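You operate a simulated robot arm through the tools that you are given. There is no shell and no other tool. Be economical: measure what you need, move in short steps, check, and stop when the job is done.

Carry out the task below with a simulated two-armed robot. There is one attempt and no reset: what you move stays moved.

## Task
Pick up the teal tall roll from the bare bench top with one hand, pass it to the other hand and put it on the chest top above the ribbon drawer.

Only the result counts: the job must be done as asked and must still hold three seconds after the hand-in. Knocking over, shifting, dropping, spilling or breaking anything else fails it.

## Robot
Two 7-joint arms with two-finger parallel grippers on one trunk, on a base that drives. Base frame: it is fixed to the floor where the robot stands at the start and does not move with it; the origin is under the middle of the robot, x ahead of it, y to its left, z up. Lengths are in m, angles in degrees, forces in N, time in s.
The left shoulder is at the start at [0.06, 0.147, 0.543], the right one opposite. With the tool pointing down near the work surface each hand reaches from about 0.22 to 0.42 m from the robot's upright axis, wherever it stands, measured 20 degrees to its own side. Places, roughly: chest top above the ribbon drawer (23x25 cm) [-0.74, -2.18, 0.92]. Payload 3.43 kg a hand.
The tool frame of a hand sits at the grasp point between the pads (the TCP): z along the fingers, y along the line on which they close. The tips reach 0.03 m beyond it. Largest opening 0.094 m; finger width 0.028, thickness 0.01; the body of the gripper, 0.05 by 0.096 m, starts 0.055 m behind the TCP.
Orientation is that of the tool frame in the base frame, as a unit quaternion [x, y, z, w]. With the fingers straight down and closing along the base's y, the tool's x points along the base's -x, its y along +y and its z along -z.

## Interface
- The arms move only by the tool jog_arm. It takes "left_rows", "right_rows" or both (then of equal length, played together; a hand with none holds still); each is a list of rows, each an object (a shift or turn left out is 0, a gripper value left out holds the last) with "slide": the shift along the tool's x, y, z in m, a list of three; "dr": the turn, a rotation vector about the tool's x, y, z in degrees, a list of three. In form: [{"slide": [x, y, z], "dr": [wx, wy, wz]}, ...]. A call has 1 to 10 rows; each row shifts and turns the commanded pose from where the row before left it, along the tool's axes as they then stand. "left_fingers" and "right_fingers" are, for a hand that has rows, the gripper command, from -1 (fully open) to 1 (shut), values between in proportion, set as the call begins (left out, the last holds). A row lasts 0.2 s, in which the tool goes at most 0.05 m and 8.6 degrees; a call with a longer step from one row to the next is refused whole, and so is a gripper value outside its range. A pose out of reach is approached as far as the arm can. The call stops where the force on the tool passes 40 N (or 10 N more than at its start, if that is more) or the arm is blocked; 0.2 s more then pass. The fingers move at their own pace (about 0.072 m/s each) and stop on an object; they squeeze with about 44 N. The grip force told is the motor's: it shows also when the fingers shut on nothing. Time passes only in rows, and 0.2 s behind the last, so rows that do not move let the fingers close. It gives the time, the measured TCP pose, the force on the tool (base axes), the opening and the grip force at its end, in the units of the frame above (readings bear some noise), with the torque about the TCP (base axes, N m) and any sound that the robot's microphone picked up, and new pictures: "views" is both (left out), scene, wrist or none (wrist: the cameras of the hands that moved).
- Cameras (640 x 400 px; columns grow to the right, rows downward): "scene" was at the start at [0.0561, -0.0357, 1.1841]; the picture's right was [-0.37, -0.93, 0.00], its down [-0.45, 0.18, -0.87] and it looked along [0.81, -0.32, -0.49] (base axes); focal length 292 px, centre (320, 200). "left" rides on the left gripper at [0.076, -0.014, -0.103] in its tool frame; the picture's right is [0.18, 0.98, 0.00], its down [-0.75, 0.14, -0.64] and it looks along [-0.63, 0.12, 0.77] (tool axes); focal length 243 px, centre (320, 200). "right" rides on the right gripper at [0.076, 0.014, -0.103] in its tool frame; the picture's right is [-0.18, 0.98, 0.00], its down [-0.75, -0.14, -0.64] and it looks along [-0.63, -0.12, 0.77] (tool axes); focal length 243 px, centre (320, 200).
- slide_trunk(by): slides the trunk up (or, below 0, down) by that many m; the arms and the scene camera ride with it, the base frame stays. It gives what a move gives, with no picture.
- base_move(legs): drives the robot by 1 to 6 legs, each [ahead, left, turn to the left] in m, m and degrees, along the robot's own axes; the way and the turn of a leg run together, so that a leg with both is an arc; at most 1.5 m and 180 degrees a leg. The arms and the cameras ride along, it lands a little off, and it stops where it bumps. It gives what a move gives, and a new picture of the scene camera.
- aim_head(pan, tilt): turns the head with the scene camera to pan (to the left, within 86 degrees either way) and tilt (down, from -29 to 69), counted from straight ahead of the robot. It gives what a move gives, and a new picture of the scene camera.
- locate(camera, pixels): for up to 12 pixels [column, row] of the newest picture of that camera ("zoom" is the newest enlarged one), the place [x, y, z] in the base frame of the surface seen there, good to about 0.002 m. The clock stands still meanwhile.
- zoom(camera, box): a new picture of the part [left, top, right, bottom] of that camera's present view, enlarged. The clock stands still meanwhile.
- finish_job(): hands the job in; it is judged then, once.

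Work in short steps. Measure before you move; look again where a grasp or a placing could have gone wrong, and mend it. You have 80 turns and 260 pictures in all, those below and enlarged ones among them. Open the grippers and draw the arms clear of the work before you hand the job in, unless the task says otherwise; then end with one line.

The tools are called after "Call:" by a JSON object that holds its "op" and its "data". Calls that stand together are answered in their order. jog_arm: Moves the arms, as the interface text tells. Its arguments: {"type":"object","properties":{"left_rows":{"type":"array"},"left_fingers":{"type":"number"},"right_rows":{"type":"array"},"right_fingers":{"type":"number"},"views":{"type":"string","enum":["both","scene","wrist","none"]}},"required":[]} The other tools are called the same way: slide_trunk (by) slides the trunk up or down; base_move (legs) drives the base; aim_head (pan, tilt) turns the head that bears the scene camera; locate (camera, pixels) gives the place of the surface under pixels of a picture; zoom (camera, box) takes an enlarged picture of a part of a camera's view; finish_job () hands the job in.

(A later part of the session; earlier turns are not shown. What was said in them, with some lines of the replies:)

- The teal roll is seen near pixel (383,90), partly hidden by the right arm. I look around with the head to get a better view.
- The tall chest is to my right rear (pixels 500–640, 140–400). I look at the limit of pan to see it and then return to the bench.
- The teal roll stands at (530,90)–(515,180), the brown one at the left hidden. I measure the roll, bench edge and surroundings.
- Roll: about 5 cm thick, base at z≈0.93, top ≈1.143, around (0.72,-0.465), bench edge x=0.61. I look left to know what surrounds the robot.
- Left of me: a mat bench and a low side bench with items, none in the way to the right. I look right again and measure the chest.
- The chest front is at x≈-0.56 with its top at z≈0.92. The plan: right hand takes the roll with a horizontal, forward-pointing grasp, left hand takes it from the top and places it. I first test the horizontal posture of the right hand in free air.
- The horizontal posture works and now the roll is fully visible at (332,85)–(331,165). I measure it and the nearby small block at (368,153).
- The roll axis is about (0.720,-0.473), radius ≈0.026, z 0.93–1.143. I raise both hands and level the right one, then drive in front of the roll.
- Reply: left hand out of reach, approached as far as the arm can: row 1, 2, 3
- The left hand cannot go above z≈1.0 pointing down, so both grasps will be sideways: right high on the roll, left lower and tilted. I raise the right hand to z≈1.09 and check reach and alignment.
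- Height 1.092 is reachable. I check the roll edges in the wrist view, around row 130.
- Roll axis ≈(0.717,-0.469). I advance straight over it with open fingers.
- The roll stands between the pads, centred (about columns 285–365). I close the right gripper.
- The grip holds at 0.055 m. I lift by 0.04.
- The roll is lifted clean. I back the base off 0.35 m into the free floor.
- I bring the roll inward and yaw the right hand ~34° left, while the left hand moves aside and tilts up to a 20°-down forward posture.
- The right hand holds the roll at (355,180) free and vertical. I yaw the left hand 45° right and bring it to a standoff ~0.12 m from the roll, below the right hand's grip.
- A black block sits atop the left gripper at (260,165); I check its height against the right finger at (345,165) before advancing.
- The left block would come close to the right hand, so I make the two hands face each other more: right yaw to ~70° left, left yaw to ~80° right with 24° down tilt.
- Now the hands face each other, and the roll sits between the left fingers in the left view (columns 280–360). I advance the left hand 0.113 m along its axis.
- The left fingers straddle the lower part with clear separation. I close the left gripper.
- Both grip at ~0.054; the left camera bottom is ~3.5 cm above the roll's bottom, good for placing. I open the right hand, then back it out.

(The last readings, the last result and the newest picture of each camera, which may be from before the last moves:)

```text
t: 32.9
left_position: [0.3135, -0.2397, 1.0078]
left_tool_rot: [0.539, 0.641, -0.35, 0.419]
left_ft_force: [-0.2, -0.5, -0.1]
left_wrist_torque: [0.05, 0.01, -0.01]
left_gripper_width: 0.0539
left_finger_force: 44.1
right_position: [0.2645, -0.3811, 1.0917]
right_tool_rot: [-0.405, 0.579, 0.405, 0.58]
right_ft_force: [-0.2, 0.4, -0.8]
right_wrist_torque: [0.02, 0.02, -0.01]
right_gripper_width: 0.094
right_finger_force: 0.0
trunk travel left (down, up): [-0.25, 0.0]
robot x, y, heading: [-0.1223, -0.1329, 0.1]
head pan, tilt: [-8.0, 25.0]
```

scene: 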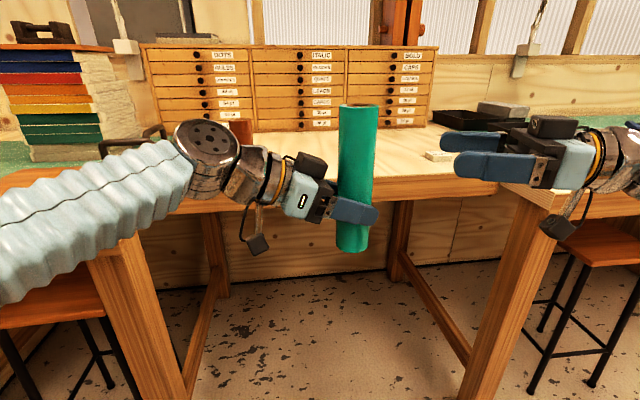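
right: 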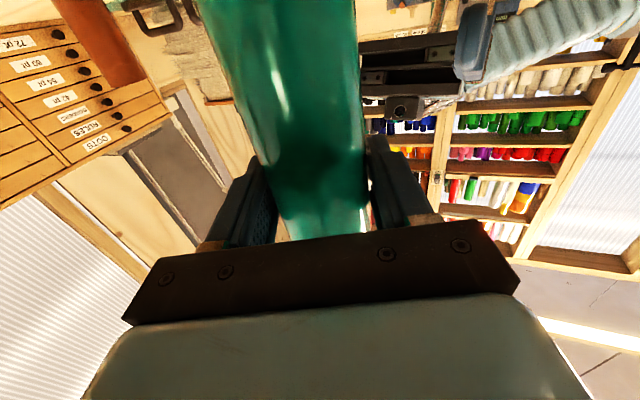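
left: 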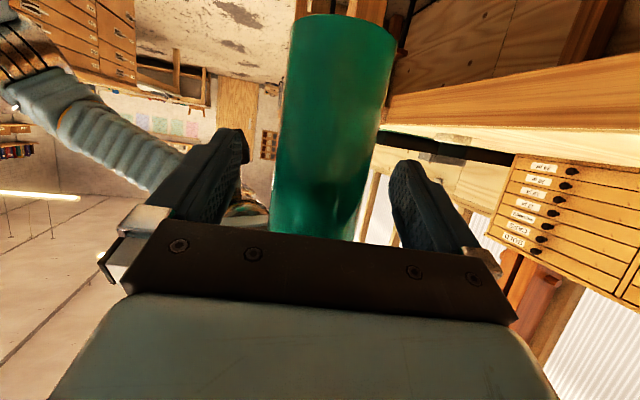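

The left hand holds the roll alone, upright. I fold the right hand back to its downward posture near the body, and yaw the left hand forward (from -80° to -20°).

Call:
{"op": "jog_arm", "data": {"right_rows": [{"dr": [7.8, 0, 0]}, {"dr": [7.8, 0, 0]}, {"dr": [7.8, 0, 0]}, {"dr": [7.8, 0, 0]}, {"dr": [7.8, 0, 0]}, {"dr": [7.8, 0, 0]}, {"dr": [7.8, 0, 0]}, {"dr": [7.8, 0, 0]}, {"dr": [7.8, 0, 0]}], "views": "none"}}

Call:
{"op": "jog_arm", "data": {"right_rows": [{"slide": [0.01, 0, -0.0127], "dr": [0, 8.5, 0]}, {"slide": [0.0118, 0, -0.0111], "dr": [0, 8.5, 0]}, {"slide": [0.0133, 0, -0.0092], "dr": [0, 8.5, 0]}, {"slide": [0.0145, 0, -0.0072], "dr": [0, 8.5, 0]}, {"slide": [0.0154, 0, -0.0049], "dr": [0, 8.5, 0]}, {"slide": [0.016, 0, -0.0026], "dr": [0, 8.5, 0]}, {"slide": [0.0162, 0, 0], "dr": [0, 8.5, 0]}, {"slide": [0.016, 0, 0.0022], "dr": [0, 8.5, 0]}, {"slide": [0.0155, 0, 0.0045], "dr": [0, 8.5, 0]}, {"slide": [0.0146, 0, 0.0067], "dr": [0, 8.5, 0]}], "left_rows": [{"dr": [-6.85, 0, -3.05]}, {"dr": [-6.85, 0, -3.05]}, {"dr": [-6.85, 0, -3.05]}, {"dr": [-6.85, 0, -3.05]}, {"dr": [-6.85, 0, -3.05]}, {"dr": [-6.85, 0, -3.05]}, {"dr": [-6.85, 0, -3.05]}, {"dr": [-6.85, 0, -3.05]}, {"slide": [0, 0, 0]}, {"slide": [0, 0, 0]}], "views": "both"}}

```text
t: 34.9
left_position: [0.3119, -0.2402, 1.0078]
left_tool_rot: [0.539, 0.642, -0.349, 0.418]
left_ft_force: [0.7, 0.6, 0.6]
left_wrist_torque: [0.01, -0.01, -0.03]
left_gripper_width: 0.0539
left_finger_force: 44.1
right_position: [0.2662, -0.3815, 1.0901]
right_tool_rot: [0.002, 0.706, -0.001, 0.708]
right_ft_force: [-0.6, -1.0, 0.4]
right_wrist_torque: [0.01, -0.01, 0.06]
right_gripper_width: 0.0941
right_finger_force: 0.0
trunk travel left (down, up): [-0.25, 0.0]
robot x, y, heading: [-0.1206, -0.1325, -0.0]
head pan, tilt: [-8.0, 25.0]
```

```text
t: 37.0
left_position: [0.3118, -0.2398, 1.0072]
left_tool_rot: [0.146, 0.825, -0.095, 0.538]
left_ft_force: [0.0, -0.2, -0.1]
left_wrist_torque: [0.02, 0.01, 0.02]
left_gripper_width: 0.0539
left_finger_force: 44.1
right_position: [0.138, -0.3804, 0.9912]
right_tool_rot: [0.003, 0.999, 0.0, 0.044]
right_ft_force: [-0.1, -1.1, 0.1]
right_wrist_torque: [-0.02, 0.01, 0.02]
right_gripper_width: 0.0944
right_finger_force: 0.0
trunk travel left (down, up): [-0.25, 0.0]
robot x, y, heading: [-0.1242, -0.1307, -0.1]
head pan, tilt: [-8.0, 25.0]
```

scene: 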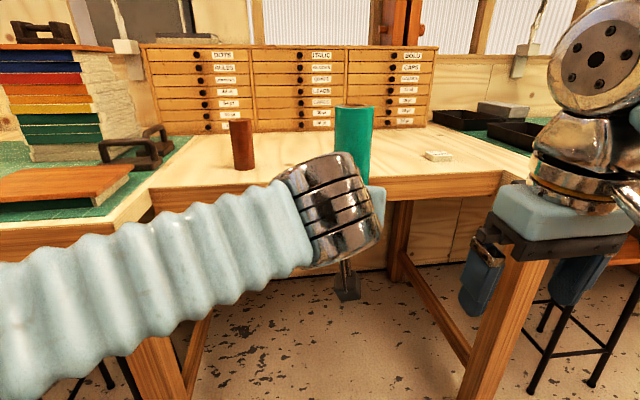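
right: 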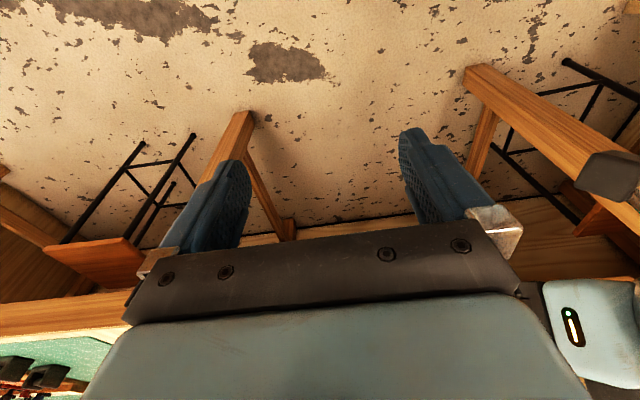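
left: 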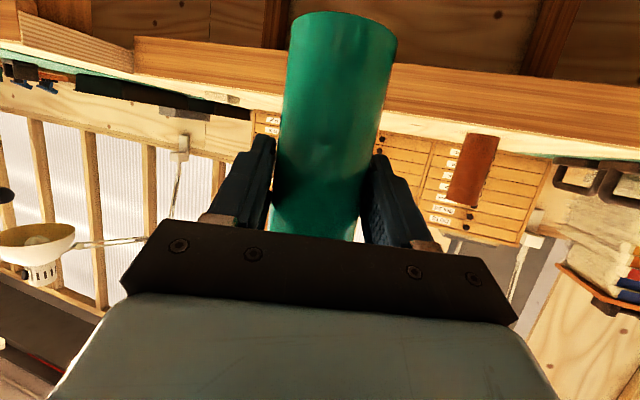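

Both hands are in place for travelling. I draw the roll in by ~6 cm and up 4 cm, then turn 90° right to face along the aisle.

Call:
{"op": "jog_arm", "data": {"left_rows": [{"slide": [-0.0017, 0.012, -0.029]}, {"slide": [-0.0017, 0.012, -0.029]}, {"slide": [-0.0017, 0.012, -0.029]}, {"slide": [0, 0, 0]}], "views": "none"}}

Call:
{"op": "base_move", "data": {"legs": [[0, 0, -90]]}}

```text
t: 38.0
left_position: [0.251, -0.1803, 1.0472]
left_tool_rot: [0.146, 0.825, -0.095, 0.537]
left_ft_force: [1.2, 0.0, -3.8]
left_wrist_torque: [-0.03, 0.02, -0.03]
left_gripper_width: 0.0539
left_finger_force: 44.0
right_position: [0.1397, -0.3808, 0.9919]
right_tool_rot: [0.002, 0.999, 0.0, 0.045]
right_ft_force: [0.2, -0.6, 0.0]
right_wrist_torque: [-0.02, -0.04, -0.03]
right_gripper_width: 0.094
right_finger_force: 0.0
trunk travel left (down, up): [-0.25, 0.0]
robot x, y, heading: [-0.1233, -0.1335, -0.1]
head pan, tilt: [-8.0, 25.0]
```

```text
t: 42.3
left_position: [-0.1768, -0.5041, 1.047]
left_tool_rot: [0.69, 0.475, -0.45, 0.309]
left_ft_force: [1.1, -0.1, -3.6]
left_wrist_torque: [0.05, -0.05, 0.02]
left_gripper_width: 0.0534
left_finger_force: 43.9
right_position: [-0.3751, -0.389, 0.9907]
right_tool_rot: [0.713, 0.7, -0.032, 0.031]
right_ft_force: [-0.4, 0.9, -0.9]
right_wrist_torque: [0.0, -0.04, -0.01]
right_gripper_width: 0.094
right_finger_force: 0.2
trunk travel left (down, up): [-0.25, 0.0]
robot x, y, heading: [-0.1195, -0.1343, -91.0]
head pan, tilt: [-8.0, 25.0]
```

scene: 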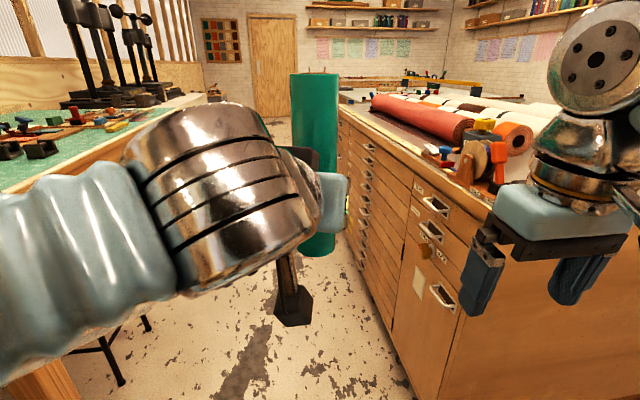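

Facing the aisle; the roll is firmly held (force -3.7 N). I shift toward the aisle middle and drive 1.4 m along.

Call:
{"op": "base_move", "data": {"legs": [[0, 0.1, 1], [1.4, 0, 0]]}}

Call:
{"op": "aim_head", "data": {"pan": -50, "tilt": 28}}

```text
t: 50.2
left_position: [-0.0788, -1.937, 1.0475]
left_tool_rot: [0.689, 0.478, -0.449, 0.31]
left_ft_force: [-0.4, -0.3, -4.1]
left_wrist_torque: [0.06, -0.02, 0.04]
left_gripper_width: 0.053
left_finger_force: 43.5
right_position: [-0.2782, -1.8251, 0.9914]
right_tool_rot: [0.711, 0.702, -0.031, 0.032]
right_ft_force: [-0.5, -0.8, 0.4]
right_wrist_torque: [-0.01, 0.01, 0.0]
right_gripper_width: 0.0938
right_finger_force: 0.1
trunk travel left (down, up): [-0.25, 0.0]
robot x, y, heading: [-0.0263, -1.5649, -90.3]
head pan, tilt: [-8.0, 25.0]
```

scene: 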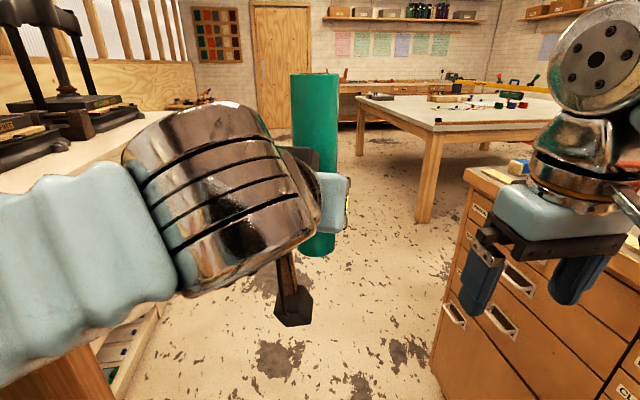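

```text
t: 51.2
left_position: [-0.0802, -1.9369, 1.0475]
left_tool_rot: [0.688, 0.479, -0.447, 0.311]
left_ft_force: [-0.2, -0.3, -4.5]
left_wrist_torque: [0.04, -0.02, 0.0]
left_gripper_width: 0.0529
left_finger_force: 43.7
right_position: [-0.2776, -1.8248, 0.9909]
right_tool_rot: [0.711, 0.702, -0.032, 0.031]
right_ft_force: [0.7, 0.0, 0.3]
right_wrist_torque: [0.0, -0.01, -0.03]
right_gripper_width: 0.094
right_finger_force: 0.2
trunk travel left (down, up): [-0.25, 0.0]
robot x, y, heading: [-0.0276, -1.5631, -90.7]
head pan, tilt: [-50.0, 28.0]
```

scene: 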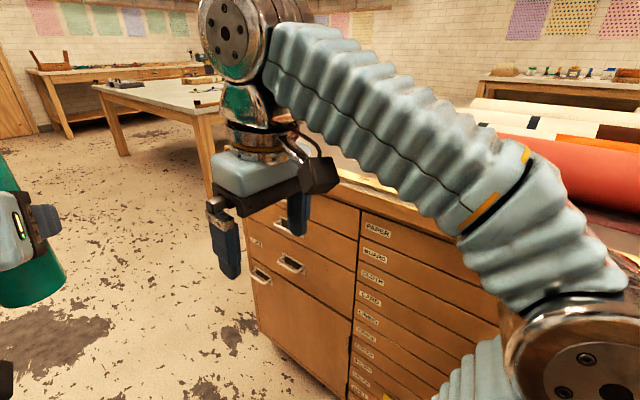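

The chest end bay is at (300,240). I drive on 0.65 m and turn to face the chest.

Call:
{"op": "base_move", "data": {"legs": [[0.65, 0.03, 0], [0, 0, -89.3]]}}

Call:
{"op": "aim_head", "data": {"pan": 15, "tilt": 30}}

```text
t: 58.7
left_position: [-0.377, -2.1719, 1.0473]
left_tool_rot: [0.826, -0.143, -0.537, -0.093]
left_ft_force: [-0.4, -0.3, -4.0]
left_wrist_torque: [0.0, 0.01, -0.02]
left_gripper_width: 0.0522
left_finger_force: 44.1
right_position: [-0.2673, -1.9709, 0.9904]
right_tool_rot: [0.999, 0.001, -0.045, 0.0]
right_ft_force: [0.0, 0.6, 0.0]
right_wrist_torque: [0.04, -0.02, -0.03]
right_gripper_width: 0.0942
right_finger_force: 0.0
trunk travel left (down, up): [-0.25, 0.0]
robot x, y, heading: [-0.0028, -2.2214, -179.6]
head pan, tilt: [-50.0, 28.0]
```

scene: 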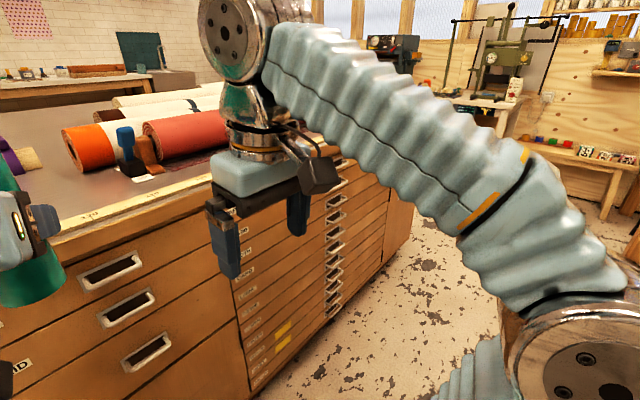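

```text
t: 60.0
left_position: [-0.3774, -2.1719, 1.048]
left_tool_rot: [0.826, -0.143, -0.538, -0.093]
left_ft_force: [0.0, -0.2, -4.3]
left_wrist_torque: [0.0, -0.01, 0.01]
left_gripper_width: 0.0522
left_finger_force: 43.8
right_position: [-0.2672, -1.9715, 0.9912]
right_tool_rot: [0.999, 0.001, -0.044, 0.0]
right_ft_force: [0.7, -0.6, 0.5]
right_wrist_torque: [-0.01, -0.01, -0.01]
right_gripper_width: 0.094
right_finger_force: 0.0
trunk travel left (down, up): [-0.25, 0.0]
robot x, y, heading: [-0.0044, -2.2185, -179.8]
head pan, tilt: [15.0, 30.0]
```

scene: 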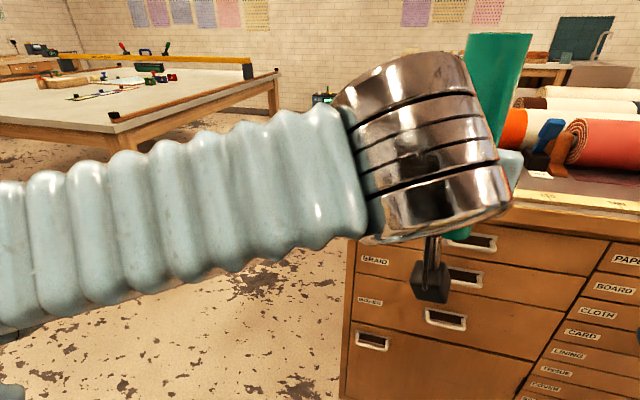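

The left gripper width is creeping down (0.0539→0.0522), so I check the roll's seat in the left wrist view and look at the chest top.

Call:
{"op": "zoom", "data": {"camera": "left", "box": [0, 0, 640, 400]}}

Call:
{"op": "aim_head", "data": {"pan": -15, "tilt": 35}}

```text
1.00 times, centred on (320, 200) of left (not enlarged: the box is as wide or as high as the picture)
```

zoom: 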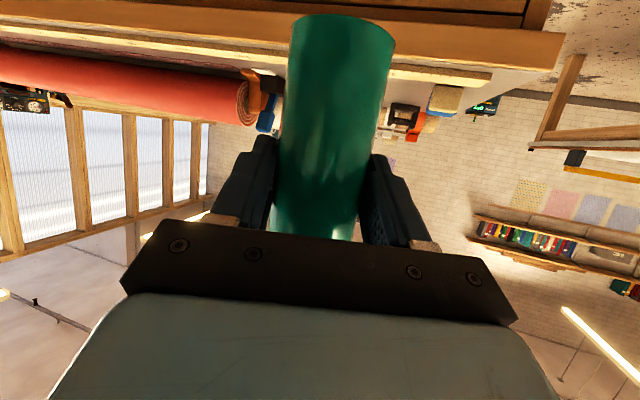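

```text
t: 61.0
left_position: [-0.3765, -2.1729, 1.0472]
left_tool_rot: [0.826, -0.144, -0.537, -0.094]
left_ft_force: [-0.3, -0.9, -4.5]
left_wrist_torque: [-0.01, -0.03, -0.01]
left_gripper_width: 0.0523
left_finger_force: 44.4
right_position: [-0.2675, -1.9717, 0.9904]
right_tool_rot: [0.999, 0.001, -0.044, 0.0]
right_ft_force: [0.1, -0.6, 0.4]
right_wrist_torque: [-0.03, 0.0, 0.0]
right_gripper_width: 0.0938
right_finger_force: 0.0
trunk travel left (down, up): [-0.25, 0.0]
robot x, y, heading: [-0.0054, -2.2186, -179.6]
head pan, tilt: [-15.0, 35.0]
```

scene: 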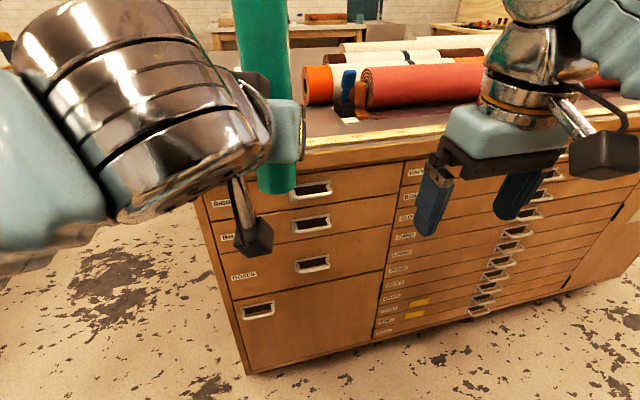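

The roll is well seated. Items show in the left view near (405,120) and (445,100) — possibly on the chest top near the target; I measure them.

Call:
{"op": "locate", "data": {"camera": "zoom", "pixels": [[268, 125], [405, 118], [385, 112], [425, 125], [445, 100], [482, 105], [430, 75], [250, 90], [500, 75], [430, 60], [320, 30], [335, 220]]}}

Call:
{"op": "locate", "data": {"camera": "scene", "pixels": [[205, 197], [405, 163], [222, 203], [320, 145], [320, 125], [350, 121], [345, 90], [312, 100], [305, 150], [450, 130], [310, 115], [265, 240]]}}

```text
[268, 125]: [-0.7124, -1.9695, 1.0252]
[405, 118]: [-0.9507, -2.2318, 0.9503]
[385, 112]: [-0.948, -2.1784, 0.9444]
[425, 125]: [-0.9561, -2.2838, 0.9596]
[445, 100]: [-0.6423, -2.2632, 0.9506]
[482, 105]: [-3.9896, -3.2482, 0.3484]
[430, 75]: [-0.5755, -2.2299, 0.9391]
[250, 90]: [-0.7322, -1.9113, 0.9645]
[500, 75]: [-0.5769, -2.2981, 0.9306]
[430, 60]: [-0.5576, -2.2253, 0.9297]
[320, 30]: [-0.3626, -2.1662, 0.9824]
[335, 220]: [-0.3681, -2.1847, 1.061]
```

```text
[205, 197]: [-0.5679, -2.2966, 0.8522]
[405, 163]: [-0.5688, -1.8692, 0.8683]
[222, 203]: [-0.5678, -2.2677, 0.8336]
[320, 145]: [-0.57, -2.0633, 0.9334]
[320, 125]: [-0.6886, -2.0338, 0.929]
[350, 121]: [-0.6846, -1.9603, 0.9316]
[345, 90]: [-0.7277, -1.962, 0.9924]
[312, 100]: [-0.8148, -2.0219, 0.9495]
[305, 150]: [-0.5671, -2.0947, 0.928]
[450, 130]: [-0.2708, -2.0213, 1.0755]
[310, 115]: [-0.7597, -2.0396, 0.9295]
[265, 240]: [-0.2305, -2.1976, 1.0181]
```

The ribbon drawer label is at (222,203), y≈-2.27, bay y -2.30…-1.87, top z≈0.93; some items stand nearby, partly hidden by my hand. I strafe left 0.25 m for a clear look.

Call:
{"op": "base_move", "data": {"legs": [[0, 0.27, 0]]}}

Call:
{"op": "zoom", "data": {"camera": "scene", "box": [240, 40, 480, 220]}}

```text
t: 62.9
left_position: [-0.3751, -2.4442, 1.0471]
left_tool_rot: [0.826, -0.142, -0.538, -0.093]
left_ft_force: [0.8, 0.1, -4.4]
left_wrist_torque: [-0.01, -0.06, -0.03]
left_gripper_width: 0.0523
left_finger_force: 43.9
right_position: [-0.2655, -2.2426, 0.9902]
right_tool_rot: [0.999, 0.002, -0.045, -0.001]
right_ft_force: [0.5, -0.1, -0.3]
right_wrist_torque: [-0.01, -0.01, -0.01]
right_gripper_width: 0.094
right_finger_force: 0.1
trunk travel left (down, up): [-0.25, 0.0]
robot x, y, heading: [-0.0009, -2.4915, -179.5]
head pan, tilt: [-15.0, 35.0]
```

scene: 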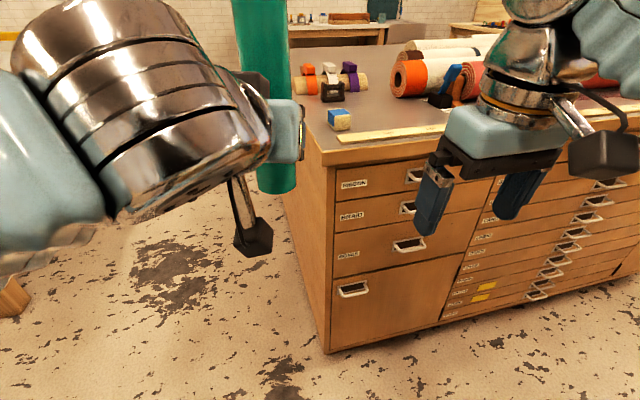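

```text
2.22 times, centred on (360, 130) of scene
```

zoom: 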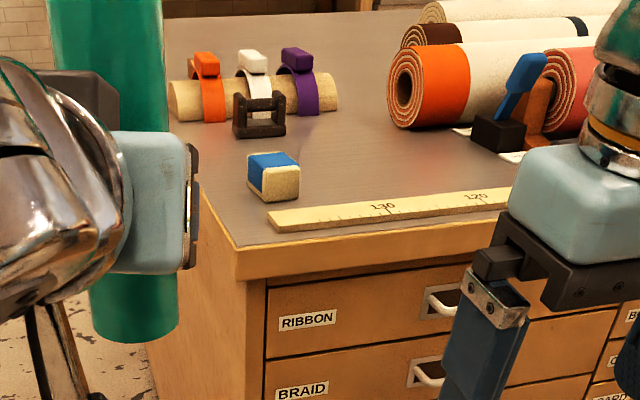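

RIBBON drawer confirmed at the end bay. I measure the block, the ruler, the strap stand and the free area between.

Call:
{"op": "locate", "data": {"camera": "zoom", "pixels": [[300, 180], [275, 200], [250, 180], [275, 155], [272, 213], [420, 195], [285, 135], [335, 105], [395, 115], [475, 145], [360, 165], [265, 238]]}}

```text
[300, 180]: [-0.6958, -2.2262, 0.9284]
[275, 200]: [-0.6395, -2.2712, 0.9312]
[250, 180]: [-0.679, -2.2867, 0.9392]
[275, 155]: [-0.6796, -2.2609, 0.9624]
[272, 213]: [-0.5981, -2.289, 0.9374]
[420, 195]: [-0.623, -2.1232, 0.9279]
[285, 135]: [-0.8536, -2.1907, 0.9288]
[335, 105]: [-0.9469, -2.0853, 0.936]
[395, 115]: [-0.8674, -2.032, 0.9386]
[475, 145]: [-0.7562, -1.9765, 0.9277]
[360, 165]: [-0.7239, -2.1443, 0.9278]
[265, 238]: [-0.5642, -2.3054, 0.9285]
```

Top is z≈0.928; free spot around (-0.74,-2.14), with the sand block at y<-2.23 and ruler at x>-0.62. I yaw the left hand straight ahead, raise it slightly and shift it left, then strafe back right.

Call:
{"op": "jog_arm", "data": {"left_rows": [{"dr": [-6.09, 0, -2.71]}, {"dr": [-6.09, 0, -2.71]}, {"dr": [-6.09, 0, -2.71]}, {"slide": [-0.009, 0.033, -0.004]}, {"slide": [-0.009, 0.033, -0.004]}, {"slide": [-0.009, 0.033, -0.004]}, {"slide": [0, 0, 0]}], "views": "none"}}

Call:
{"op": "base_move", "data": {"legs": [[0, -0.4, -0.5]]}}

```text
t: 64.5
left_position: [-0.3736, -2.5429, 1.0785]
left_tool_rot: [0.838, 0.003, -0.545, 0.001]
left_ft_force: [-0.5, 0.5, -3.5]
left_wrist_torque: [0.0, -0.07, 0.02]
left_gripper_width: 0.0519
left_finger_force: 44.0
right_position: [-0.2657, -2.242, 0.9903]
right_tool_rot: [0.999, 0.003, -0.044, 0.001]
right_ft_force: [-0.2, -0.9, 0.5]
right_wrist_torque: [0.0, 0.02, 0.0]
right_gripper_width: 0.0939
right_finger_force: 0.2
trunk travel left (down, up): [-0.25, 0.0]
robot x, y, heading: [0.0034, -2.4887, -179.8]
head pan, tilt: [-15.0, 35.0]
```

```text
t: 67.0
left_position: [-0.3758, -2.1301, 1.0787]
left_tool_rot: [0.839, -0.001, -0.545, -0.002]
left_ft_force: [-1.3, -0.8, -5.0]
left_wrist_torque: [0.01, -0.06, 0.02]
left_gripper_width: 0.052
left_finger_force: 44.4
right_position: [-0.2646, -1.8323, 0.9914]
right_tool_rot: [0.999, -0.004, -0.044, 0.0]
right_ft_force: [0.7, -0.5, -0.1]
right_wrist_torque: [0.01, 0.0, 0.01]
right_gripper_width: 0.0941
right_finger_force: 0.1
trunk travel left (down, up): [-0.25, 0.0]
robot x, y, heading: [-0.004, -2.0815, 180.0]
head pan, tilt: [-15.0, 35.0]
```

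scene: 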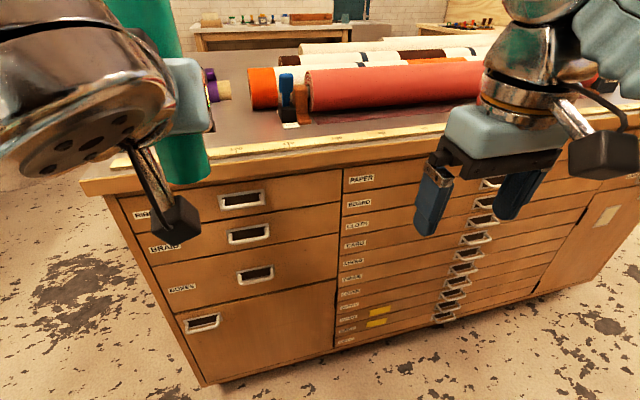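

The roll hangs before the chest front at (180,90). I check its verticality and underside before driving in.

Call:
{"op": "zoom", "data": {"camera": "scene", "box": [80, 0, 280, 200]}}

Call:
{"op": "locate", "data": {"camera": "scene", "pixels": [[140, 10], [155, 10], [170, 10], [175, 55], [183, 150], [195, 150], [205, 150], [185, 178], [195, 180]]}}

```text
2.00 times, centred on (180, 100) of scene
```

zoom: 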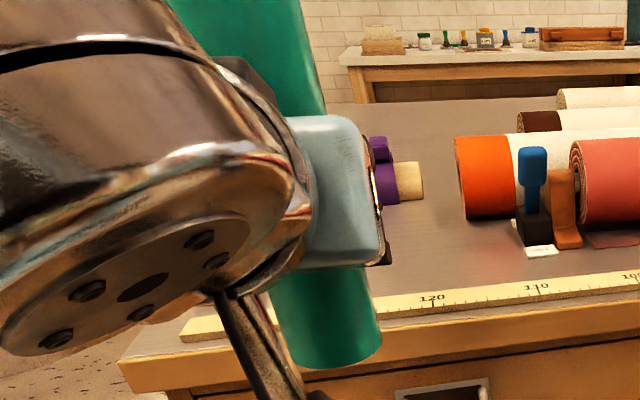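

```text
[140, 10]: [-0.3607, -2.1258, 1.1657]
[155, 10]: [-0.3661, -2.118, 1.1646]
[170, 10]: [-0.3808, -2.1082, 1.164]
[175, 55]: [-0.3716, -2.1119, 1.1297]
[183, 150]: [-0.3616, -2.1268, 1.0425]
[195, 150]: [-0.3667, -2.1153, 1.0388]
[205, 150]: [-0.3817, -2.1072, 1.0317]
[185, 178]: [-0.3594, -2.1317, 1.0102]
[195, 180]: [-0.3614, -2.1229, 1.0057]
```

The roll hangs vertical, bottom at ≈1.00. I drive 0.2 m toward the chest.

Call:
{"op": "base_move", "data": {"legs": [[0.2, 0, 0]]}}

```text
t: 68.6
left_position: [-0.5739, -2.1294, 1.0793]
left_tool_rot: [0.838, -0.001, -0.545, -0.001]
left_ft_force: [-0.3, -0.5, -4.3]
left_wrist_torque: [-0.03, -0.06, 0.01]
left_gripper_width: 0.0519
left_finger_force: 43.8
right_position: [-0.463, -1.8315, 0.991]
right_tool_rot: [0.999, -0.004, -0.045, -0.001]
right_ft_force: [-0.3, -0.1, -0.8]
right_wrist_torque: [0.01, 0.02, 0.03]
right_gripper_width: 0.094
right_finger_force: 0.1
trunk travel left (down, up): [-0.25, 0.0]
robot x, y, heading: [-0.1991, -2.0827, 179.6]
head pan, tilt: [-15.0, 35.0]
```

scene: 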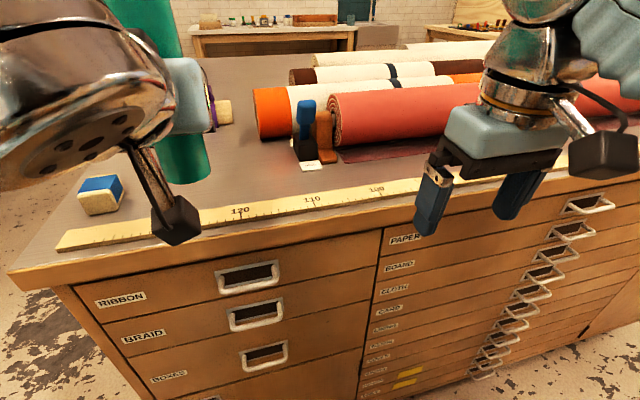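

All clear ahead; the block is at (100,195), well left. I reach forward 0.15 m level.

Call:
{"op": "jog_arm", "data": {"left_rows": [{"slide": [-0.0122, 0, 0.0274]}, {"slide": [-0.0122, 0, 0.0274]}, {"slide": [-0.0122, 0, 0.0274]}, {"slide": [-0.0122, 0, 0.0274]}, {"slide": [-0.0122, 0, 0.0274]}, {"slide": [0, 0, 0]}], "views": "both"}}

```text
t: 70.0
left_position: [-0.7236, -2.1298, 1.0789]
left_tool_rot: [0.838, -0.003, -0.546, -0.003]
left_ft_force: [-0.5, -0.6, -4.2]
left_wrist_torque: [0.02, -0.07, 0.0]
left_gripper_width: 0.0519
left_finger_force: 44.2
right_position: [-0.4631, -1.8325, 0.9915]
right_tool_rot: [0.999, -0.003, -0.045, 0.0]
right_ft_force: [0.7, 0.8, 0.1]
right_wrist_torque: [0.0, -0.02, 0.03]
right_gripper_width: 0.0939
right_finger_force: 0.1
trunk travel left (down, up): [-0.25, 0.0]
robot x, y, heading: [-0.2022, -2.0836, 179.6]
head pan, tilt: [-15.0, 35.0]
```

scene: 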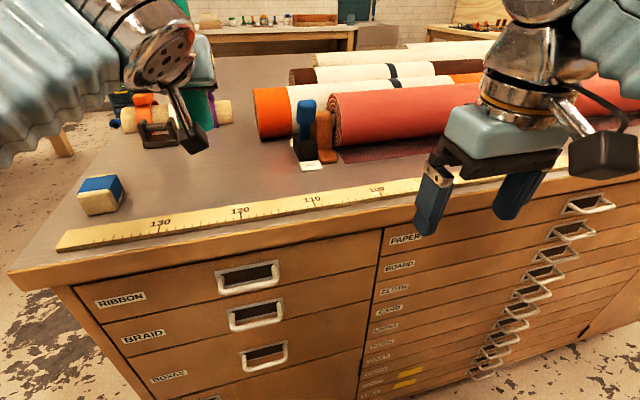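
left: 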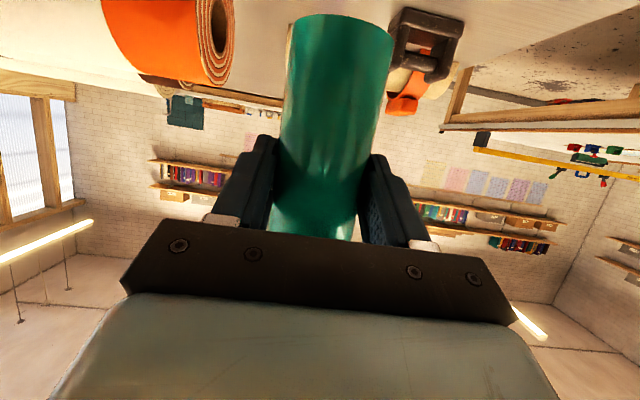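

The roll is above the spot (-0.735,-2.13). I lower 0.055 m, then check with the head turned to it.

Call:
{"op": "jog_arm", "data": {"left_rows": [{"slide": [0.0167, 0, 0.0075]}, {"slide": [0.0167, 0, 0.0075]}, {"slide": [0.0167, 0, 0.0075]}, {"slide": [0, 0, 0]}], "views": "none"}}

Call:
{"op": "aim_head", "data": {"pan": 5, "tilt": 35}}

```text
t: 71.0
left_position: [-0.7234, -2.129, 1.0231]
left_tool_rot: [0.838, -0.001, -0.545, -0.001]
left_ft_force: [0.1, 0.5, -4.0]
left_wrist_torque: [0.02, -0.04, 0.02]
left_gripper_width: 0.0519
left_finger_force: 44.4
right_position: [-0.4631, -1.8306, 0.991]
right_tool_rot: [0.999, -0.003, -0.044, -0.001]
right_ft_force: [-0.9, -0.2, 0.5]
right_wrist_torque: [0.02, 0.01, 0.01]
right_gripper_width: 0.0941
right_finger_force: 0.1
trunk travel left (down, up): [-0.25, 0.0]
robot x, y, heading: [-0.1965, -2.0778, 179.6]
head pan, tilt: [-15.0, 35.0]
```

```text
t: 71.8
left_position: [-0.7245, -2.1289, 1.024]
left_tool_rot: [0.838, -0.001, -0.545, -0.002]
left_ft_force: [0.3, 0.7, -4.4]
left_wrist_torque: [0.01, -0.07, -0.04]
left_gripper_width: 0.0517
left_finger_force: 43.8
right_position: [-0.4624, -1.8315, 0.9911]
right_tool_rot: [0.999, -0.003, -0.044, 0.0]
right_ft_force: [-0.5, 0.6, -0.8]
right_wrist_torque: [-0.01, -0.02, 0.0]
right_gripper_width: 0.0939
right_finger_force: 0.1
trunk travel left (down, up): [-0.25, 0.0]
robot x, y, heading: [-0.2014, -2.0862, 179.8]
head pan, tilt: [5.0, 35.0]
```

scene: 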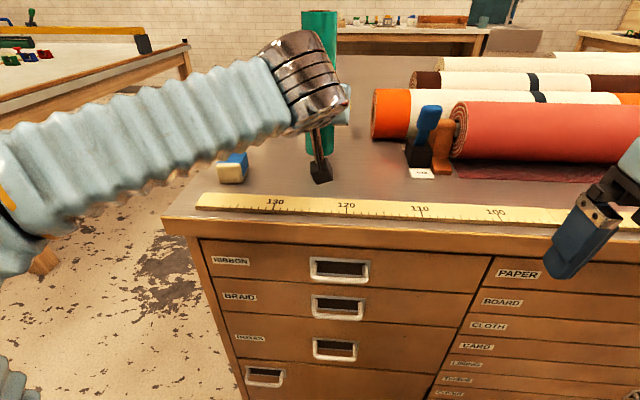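

The roll hangs just above the top, clear of block (233,168) and stand. I lower another 1.2 cm slowly.

Call:
{"op": "jog_arm", "data": {"left_rows": [{"slide": [0.0037, 0, 0.0016]}, {"slide": [0.0037, 0, 0.0016]}, {"slide": [0.0037, 0, 0.0016]}, {"slide": [0, 0, 0]}], "views": "none"}}

Call:
{"op": "zoom", "data": {"camera": "scene", "box": [220, 0, 420, 200]}}

Call:
{"op": "locate", "data": {"camera": "zoom", "pixels": [[365, 470], [355, 485], [365, 500]]}}

```text
t: 72.8
left_position: [-0.7243, -2.128, 1.0111]
left_tool_rot: [0.838, -0.002, -0.546, -0.002]
left_ft_force: [0.7, -0.1, -3.7]
left_wrist_torque: [-0.03, -0.05, 0.0]
left_gripper_width: 0.0517
left_finger_force: 44.1
right_position: [-0.4638, -1.8327, 0.9915]
right_tool_rot: [0.999, -0.003, -0.044, 0.0]
right_ft_force: [0.3, 0.0, 0.2]
right_wrist_torque: [0.03, 0.01, 0.02]
right_gripper_width: 0.0939
right_finger_force: 0.0
trunk travel left (down, up): [-0.25, 0.0]
robot x, y, heading: [-0.201, -2.0831, 179.9]
head pan, tilt: [5.0, 35.0]
```

```text
2.00 times, centred on (320, 100) of scene
```

zoom: 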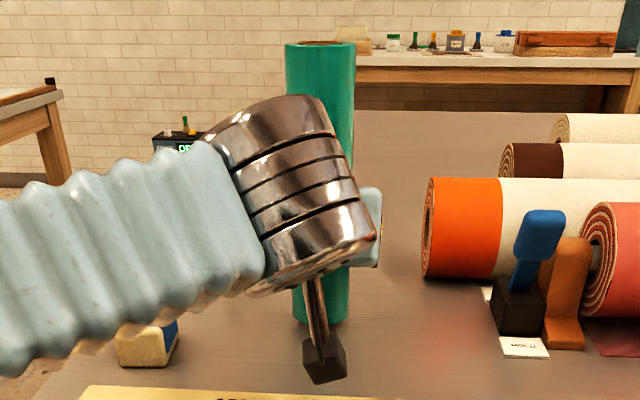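

```text
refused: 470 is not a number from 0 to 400
```

Not yet in contact (still -3.7 N). I creep down 2 mm a row, watching the force.

Call:
{"op": "jog_arm", "data": {"left_rows": [{"slide": [0.0018, 0, 0.0008]}, {"slide": [0, 0, 0]}], "views": "none"}}

Call:
{"op": "jog_arm", "data": {"left_rows": [{"slide": [0.0014, 0, 0.0006]}, {"slide": [0, 0, 0]}], "views": "none"}}

Call:
{"op": "locate", "data": {"camera": "zoom", "pixels": [[340, 315], [335, 305], [345, 300], [345, 330], [325, 380], [320, 42]]}}

```text
t: 73.4
left_position: [-0.7249, -2.1284, 1.0095]
left_tool_rot: [0.838, 0.0, -0.545, -0.001]
left_ft_force: [0.2, 0.5, -3.4]
left_wrist_torque: [0.04, -0.05, 0.0]
left_gripper_width: 0.0517
left_finger_force: 44.0
right_position: [-0.4638, -1.8325, 0.9903]
right_tool_rot: [0.999, -0.004, -0.044, 0.0]
right_ft_force: [0.8, 0.3, -0.3]
right_wrist_torque: [0.02, 0.01, -0.01]
right_gripper_width: 0.0939
right_finger_force: 0.1
trunk travel left (down, up): [-0.25, 0.0]
robot x, y, heading: [-0.2016, -2.0855, 179.8]
head pan, tilt: [5.0, 35.0]
```

```text
t: 74.0
left_position: [-0.7247, -2.1275, 1.0074]
left_tool_rot: [0.838, -0.001, -0.546, -0.001]
left_ft_force: [0.6, -0.6, -3.7]
left_wrist_torque: [-0.02, -0.06, -0.04]
left_gripper_width: 0.0517
left_finger_force: 44.1
right_position: [-0.4633, -1.8316, 0.9896]
right_tool_rot: [0.999, -0.004, -0.045, -0.001]
right_ft_force: [0.1, -0.3, 0.3]
right_wrist_torque: [-0.04, -0.01, 0.01]
right_gripper_width: 0.0939
right_finger_force: 0.0
trunk travel left (down, up): [-0.25, 0.0]
robot x, y, heading: [-0.1974, -2.0802, 179.6]
head pan, tilt: [5.0, 35.0]
```

```text
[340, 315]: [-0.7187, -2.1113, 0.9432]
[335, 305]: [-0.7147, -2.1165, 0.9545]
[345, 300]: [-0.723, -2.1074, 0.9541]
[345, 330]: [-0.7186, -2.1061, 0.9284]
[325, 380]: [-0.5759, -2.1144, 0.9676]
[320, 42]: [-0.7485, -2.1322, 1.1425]
```

Still no contact; continue in small steps.

Call:
{"op": "jog_arm", "data": {"left_rows": [{"slide": [0.0014, 0, 0.0006]}, {"slide": [0, 0, 0]}], "views": "none"}}

Call:
{"op": "jog_arm", "data": {"left_rows": [{"slide": [0.0014, 0, 0.0006]}, {"slide": [0, 0, 0]}], "views": "none"}}

Call:
{"op": "zoom", "data": {"camera": "scene", "box": [290, 120, 370, 200]}}

```text
t: 74.6
left_position: [-0.7261, -2.1293, 1.0063]
left_tool_rot: [0.838, -0.002, -0.545, -0.003]
left_ft_force: [0.0, -1.3, -4.1]
left_wrist_torque: [-0.02, -0.03, -0.05]
left_gripper_width: 0.0516
left_finger_force: 44.1
right_position: [-0.4638, -1.8311, 0.9915]
right_tool_rot: [0.999, -0.004, -0.044, 0.0]
right_ft_force: [-0.6, -0.3, 0.5]
right_wrist_torque: [0.0, 0.03, 0.0]
right_gripper_width: 0.0938
right_finger_force: 0.0
trunk travel left (down, up): [-0.25, 0.0]
robot x, y, heading: [-0.1999, -2.0781, 179.8]
head pan, tilt: [5.0, 35.0]
```

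```text
t: 75.2
left_position: [-0.7244, -2.1281, 1.0037]
left_tool_rot: [0.838, -0.002, -0.545, -0.002]
left_ft_force: [-0.3, -0.5, -3.4]
left_wrist_torque: [-0.01, -0.07, -0.02]
left_gripper_width: 0.0514
left_finger_force: 43.6
right_position: [-0.4634, -1.8307, 0.9913]
right_tool_rot: [0.999, -0.004, -0.045, 0.0]
right_ft_force: [0.4, 0.0, 0.6]
right_wrist_torque: [0.0, -0.04, -0.02]
right_gripper_width: 0.0941
right_finger_force: 0.0
trunk travel left (down, up): [-0.25, 0.0]
robot x, y, heading: [-0.2054, -2.0842, 179.7]
head pan, tilt: [5.0, 35.0]
```

```text
5.00 times, centred on (330, 160) of scene
```

zoom: 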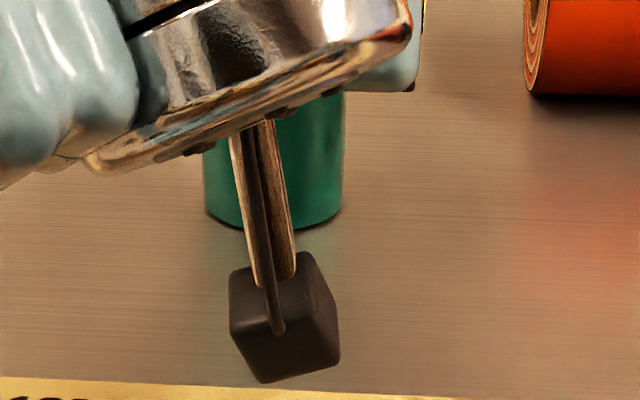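

Very close to the surface. I continue in about 1.5 mm steps.

Call:
{"op": "jog_arm", "data": {"left_rows": [{"slide": [0.0014, 0, 0.0006]}, {"slide": [0, 0, 0]}], "views": "none"}}

Call:
{"op": "jog_arm", "data": {"left_rows": [{"slide": [0.0014, 0, 0.0006]}, {"slide": [0, 0, 0]}], "views": "none"}}

Call:
{"op": "locate", "data": {"camera": "zoom", "pixels": [[310, 215], [310, 223], [320, 240], [280, 375], [225, 215]]}}

```text
t: 75.8
left_position: [-0.7241, -2.1285, 1.0048]
left_tool_rot: [0.838, -0.002, -0.546, -0.002]
left_ft_force: [-1.8, 0.9, 2.8]
left_wrist_torque: [-0.13, 0.33, -0.1]
left_gripper_width: 0.0514
left_finger_force: 44.2
right_position: [-0.4632, -1.8312, 0.9911]
right_tool_rot: [0.999, -0.004, -0.044, -0.001]
right_ft_force: [-0.2, -0.4, 0.0]
right_wrist_torque: [0.02, 0.01, 0.01]
right_gripper_width: 0.0938
right_finger_force: 0.1
trunk travel left (down, up): [-0.25, 0.0]
robot x, y, heading: [-0.2043, -2.0813, 179.8]
head pan, tilt: [5.0, 35.0]
```

```text
t: 76.4
left_position: [-0.7238, -2.1272, 1.004]
left_tool_rot: [0.837, -0.001, -0.547, -0.002]
left_ft_force: [-1.7, 2.0, 15.6]
left_wrist_torque: [-0.03, 0.04, -0.05]
left_gripper_width: 0.0513
left_finger_force: 44.3
right_position: [-0.4627, -1.8313, 0.9906]
right_tool_rot: [0.999, -0.004, -0.045, 0.0]
right_ft_force: [0.4, -0.1, 0.0]
right_wrist_torque: [-0.03, 0.0, -0.01]
right_gripper_width: 0.0941
right_finger_force: 0.0
trunk travel left (down, up): [-0.25, 0.0]
robot x, y, heading: [-0.1996, -2.084, 179.9]
head pan, tilt: [5.0, 35.0]
```

```text
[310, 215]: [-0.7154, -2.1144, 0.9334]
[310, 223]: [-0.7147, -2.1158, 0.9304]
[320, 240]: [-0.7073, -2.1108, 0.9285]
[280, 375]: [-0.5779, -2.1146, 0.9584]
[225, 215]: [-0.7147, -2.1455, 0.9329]
```

The roll stands on the top (force +15.6 N). I ease off 1 mm and open the left hand.

Call:
{"op": "jog_arm", "data": {"left_rows": [{"slide": [-0.001, 0, -0.0004]}, {"slide": [0, 0, 0]}], "views": "none"}}

Call:
{"op": "jog_arm", "data": {"left_rows": [{"slide": [0, 0, 0]}, {"slide": [0, 0, 0]}, {"slide": [0, 0, 0]}, {"slide": [0, 0, 0]}, {"slide": [0, 0, 0]}], "left_fingers": -1, "views": "both"}}

```text
t: 77.0
left_position: [-0.7242, -2.1278, 1.0039]
left_tool_rot: [0.837, -0.002, -0.547, -0.002]
left_ft_force: [0.1, 3.6, 13.6]
left_wrist_torque: [0.08, 0.47, -0.13]
left_gripper_width: 0.0511
left_finger_force: 43.9
right_position: [-0.4615, -1.8323, 0.9917]
right_tool_rot: [0.999, -0.004, -0.045, -0.001]
right_ft_force: [0.5, -0.1, -0.4]
right_wrist_torque: [0.01, 0.0, -0.01]
right_gripper_width: 0.0942
right_finger_force: 0.1
trunk travel left (down, up): [-0.25, 0.0]
robot x, y, heading: [-0.1979, -2.0796, 179.8]
head pan, tilt: [5.0, 35.0]
```

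```text
t: 78.2
left_position: [-0.7251, -2.1283, 1.0039]
left_tool_rot: [0.838, -0.002, -0.546, -0.002]
left_ft_force: [0.9, 0.6, 0.2]
left_wrist_torque: [0.01, 0.0, 0.01]
left_gripper_width: 0.0939
left_finger_force: 0.1
right_position: [-0.4628, -1.8316, 0.9916]
right_tool_rot: [0.999, -0.003, -0.046, 0.0]
right_ft_force: [0.1, -0.3, 0.5]
right_wrist_torque: [0.0, -0.01, 0.01]
right_gripper_width: 0.0941
right_finger_force: 0.1
trunk travel left (down, up): [-0.25, 0.0]
robot x, y, heading: [-0.2042, -2.0845, 179.8]
head pan, tilt: [5.0, 35.0]
```

scene: 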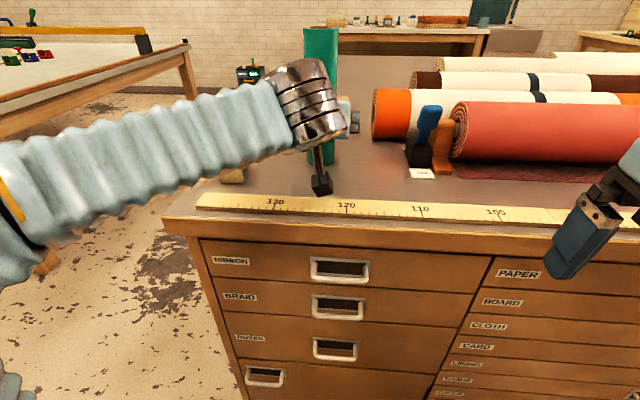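
left: 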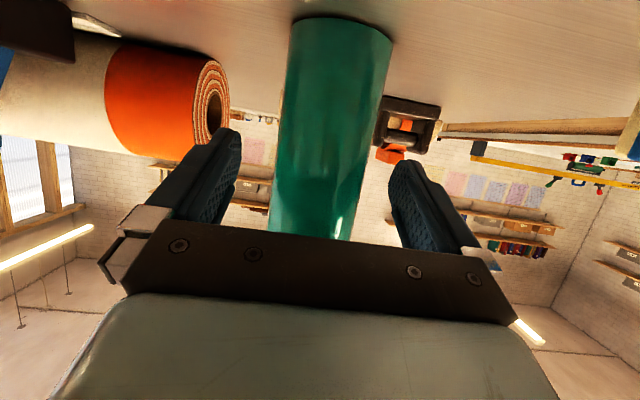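

The roll stands free between the open fingers. I withdraw along the tool axis.

Call:
{"op": "jog_arm", "data": {"left_rows": [{"slide": [0, 0, -0.02]}, {"slide": [0, 0, -0.03]}, {"slide": [0, 0, -0.035]}, {"slide": [0, 0, -0.035]}, {"slide": [0, 0, -0.03]}, {"slide": [0, 0, 0]}], "views": "both"}}

Call:
{"op": "base_move", "data": {"legs": [[-0.2, 0, 0]]}}

```text
t: 79.6
left_position: [-0.5854, -2.1282, 1.0645]
left_tool_rot: [0.838, -0.002, -0.545, -0.002]
left_ft_force: [0.3, -0.4, -0.2]
left_wrist_torque: [-0.02, 0.02, -0.03]
left_gripper_width: 0.0938
left_finger_force: 0.1
right_position: [-0.4617, -1.8307, 0.9915]
right_tool_rot: [0.999, -0.004, -0.045, 0.0]
right_ft_force: [-0.4, -0.2, 0.1]
right_wrist_torque: [-0.01, 0.01, 0.02]
right_gripper_width: 0.0939
right_finger_force: 0.0
trunk travel left (down, up): [-0.25, 0.0]
robot x, y, heading: [-0.2038, -2.0794, 179.7]
head pan, tilt: [5.0, 35.0]
```

scene: 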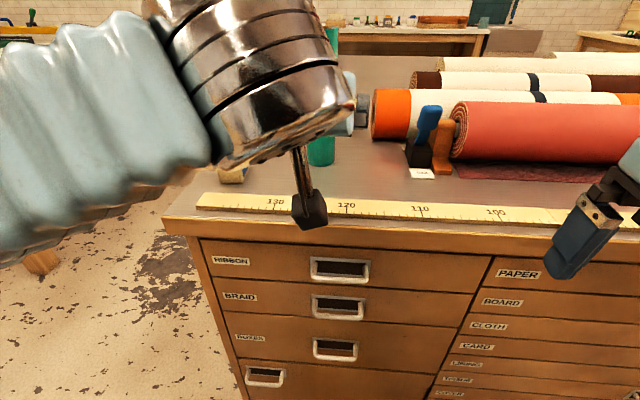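
left: 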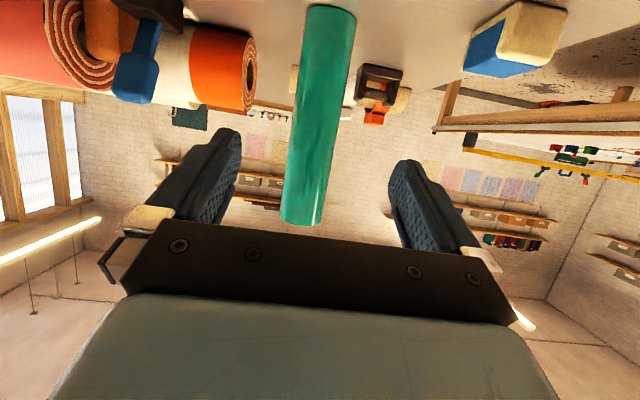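

```text
t: 81.2
left_position: [-0.3888, -2.1287, 1.0651]
left_tool_rot: [0.838, -0.002, -0.546, -0.002]
left_ft_force: [0.5, 0.7, 0.4]
left_wrist_torque: [0.0, -0.02, 0.02]
left_gripper_width: 0.094
left_finger_force: 0.0
right_position: [-0.2649, -1.8322, 0.9903]
right_tool_rot: [0.999, -0.005, -0.045, 0.0]
right_ft_force: [0.4, 0.7, 0.1]
right_wrist_torque: [-0.02, -0.04, -0.02]
right_gripper_width: 0.0942
right_finger_force: 0.1
trunk travel left (down, up): [-0.25, 0.0]
robot x, y, heading: [-0.0025, -2.0805, 179.3]
head pan, tilt: [5.0, 35.0]
```

scene: 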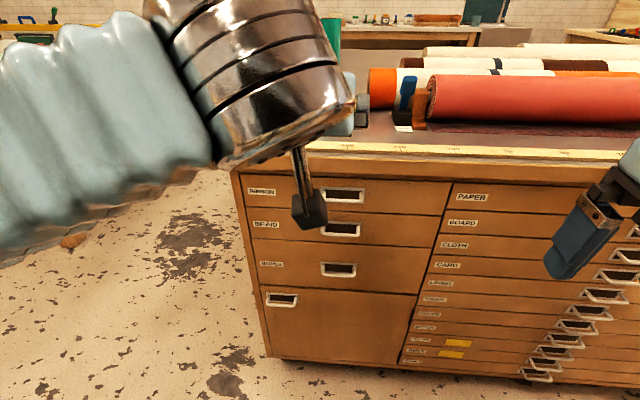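

The arms are clear of the chest. I strafe left for a final clear look at the standing roll.

Call:
{"op": "base_move", "data": {"legs": [[0, 0.3, 0]]}}

Call:
{"op": "aim_head", "data": {"pan": -20, "tilt": 25}}

```text
t: 83.3
left_position: [-0.391, -2.4335, 1.0655]
left_tool_rot: [0.838, -0.004, -0.546, -0.003]
left_ft_force: [0.1, 0.2, -0.2]
left_wrist_torque: [-0.01, 0.01, 0.02]
left_gripper_width: 0.0941
left_finger_force: 0.0
right_position: [-0.2653, -2.1372, 0.9911]
right_tool_rot: [0.999, -0.006, -0.045, -0.001]
right_ft_force: [0.3, 0.2, 0.7]
right_wrist_torque: [-0.04, -0.02, 0.0]
right_gripper_width: 0.0941
right_finger_force: 0.0
trunk travel left (down, up): [-0.25, 0.0]
robot x, y, heading: [-0.005, -2.3878, 179.5]
head pan, tilt: [5.0, 35.0]
```

scene: 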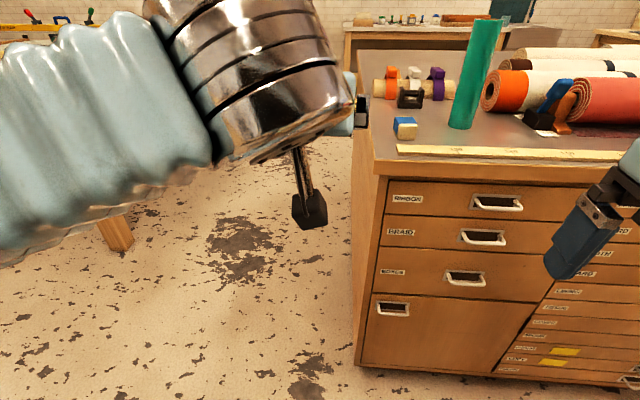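

```text
t: 84.2
left_position: [-0.3915, -2.4331, 1.0638]
left_tool_rot: [0.838, -0.003, -0.546, -0.003]
left_ft_force: [-0.1, -0.3, 1.1]
left_wrist_torque: [0.03, 0.0, -0.02]
left_gripper_width: 0.0939
left_finger_force: 0.0
right_position: [-0.2672, -2.1373, 0.9908]
right_tool_rot: [0.999, -0.007, -0.045, -0.001]
right_ft_force: [-0.1, 0.3, -0.9]
right_wrist_torque: [0.0, 0.04, 0.0]
right_gripper_width: 0.0939
right_finger_force: 0.1
trunk travel left (down, up): [-0.25, 0.0]
robot x, y, heading: [-0.0078, -2.3887, 179.5]
head pan, tilt: [-20.0, 25.0]
```

scene: 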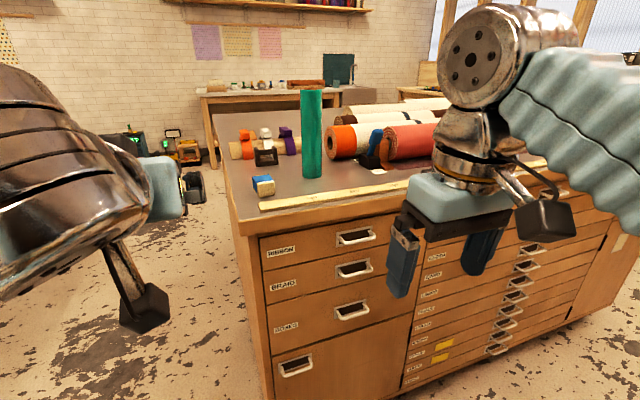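

The teal roll stands upright at (312,135) above the RIBBON drawer, with nothing else moved. Both grippers are open and clear, so I hand in.

Call:
{"op": "finish_job", "data": {}}

```text
The job is handed in.
```

The job is handed in: the right hand picked up the teal roll and passed it to the left, which set it upright on the chest top above the ribbon drawer; the last picture showed nothing else there moved.
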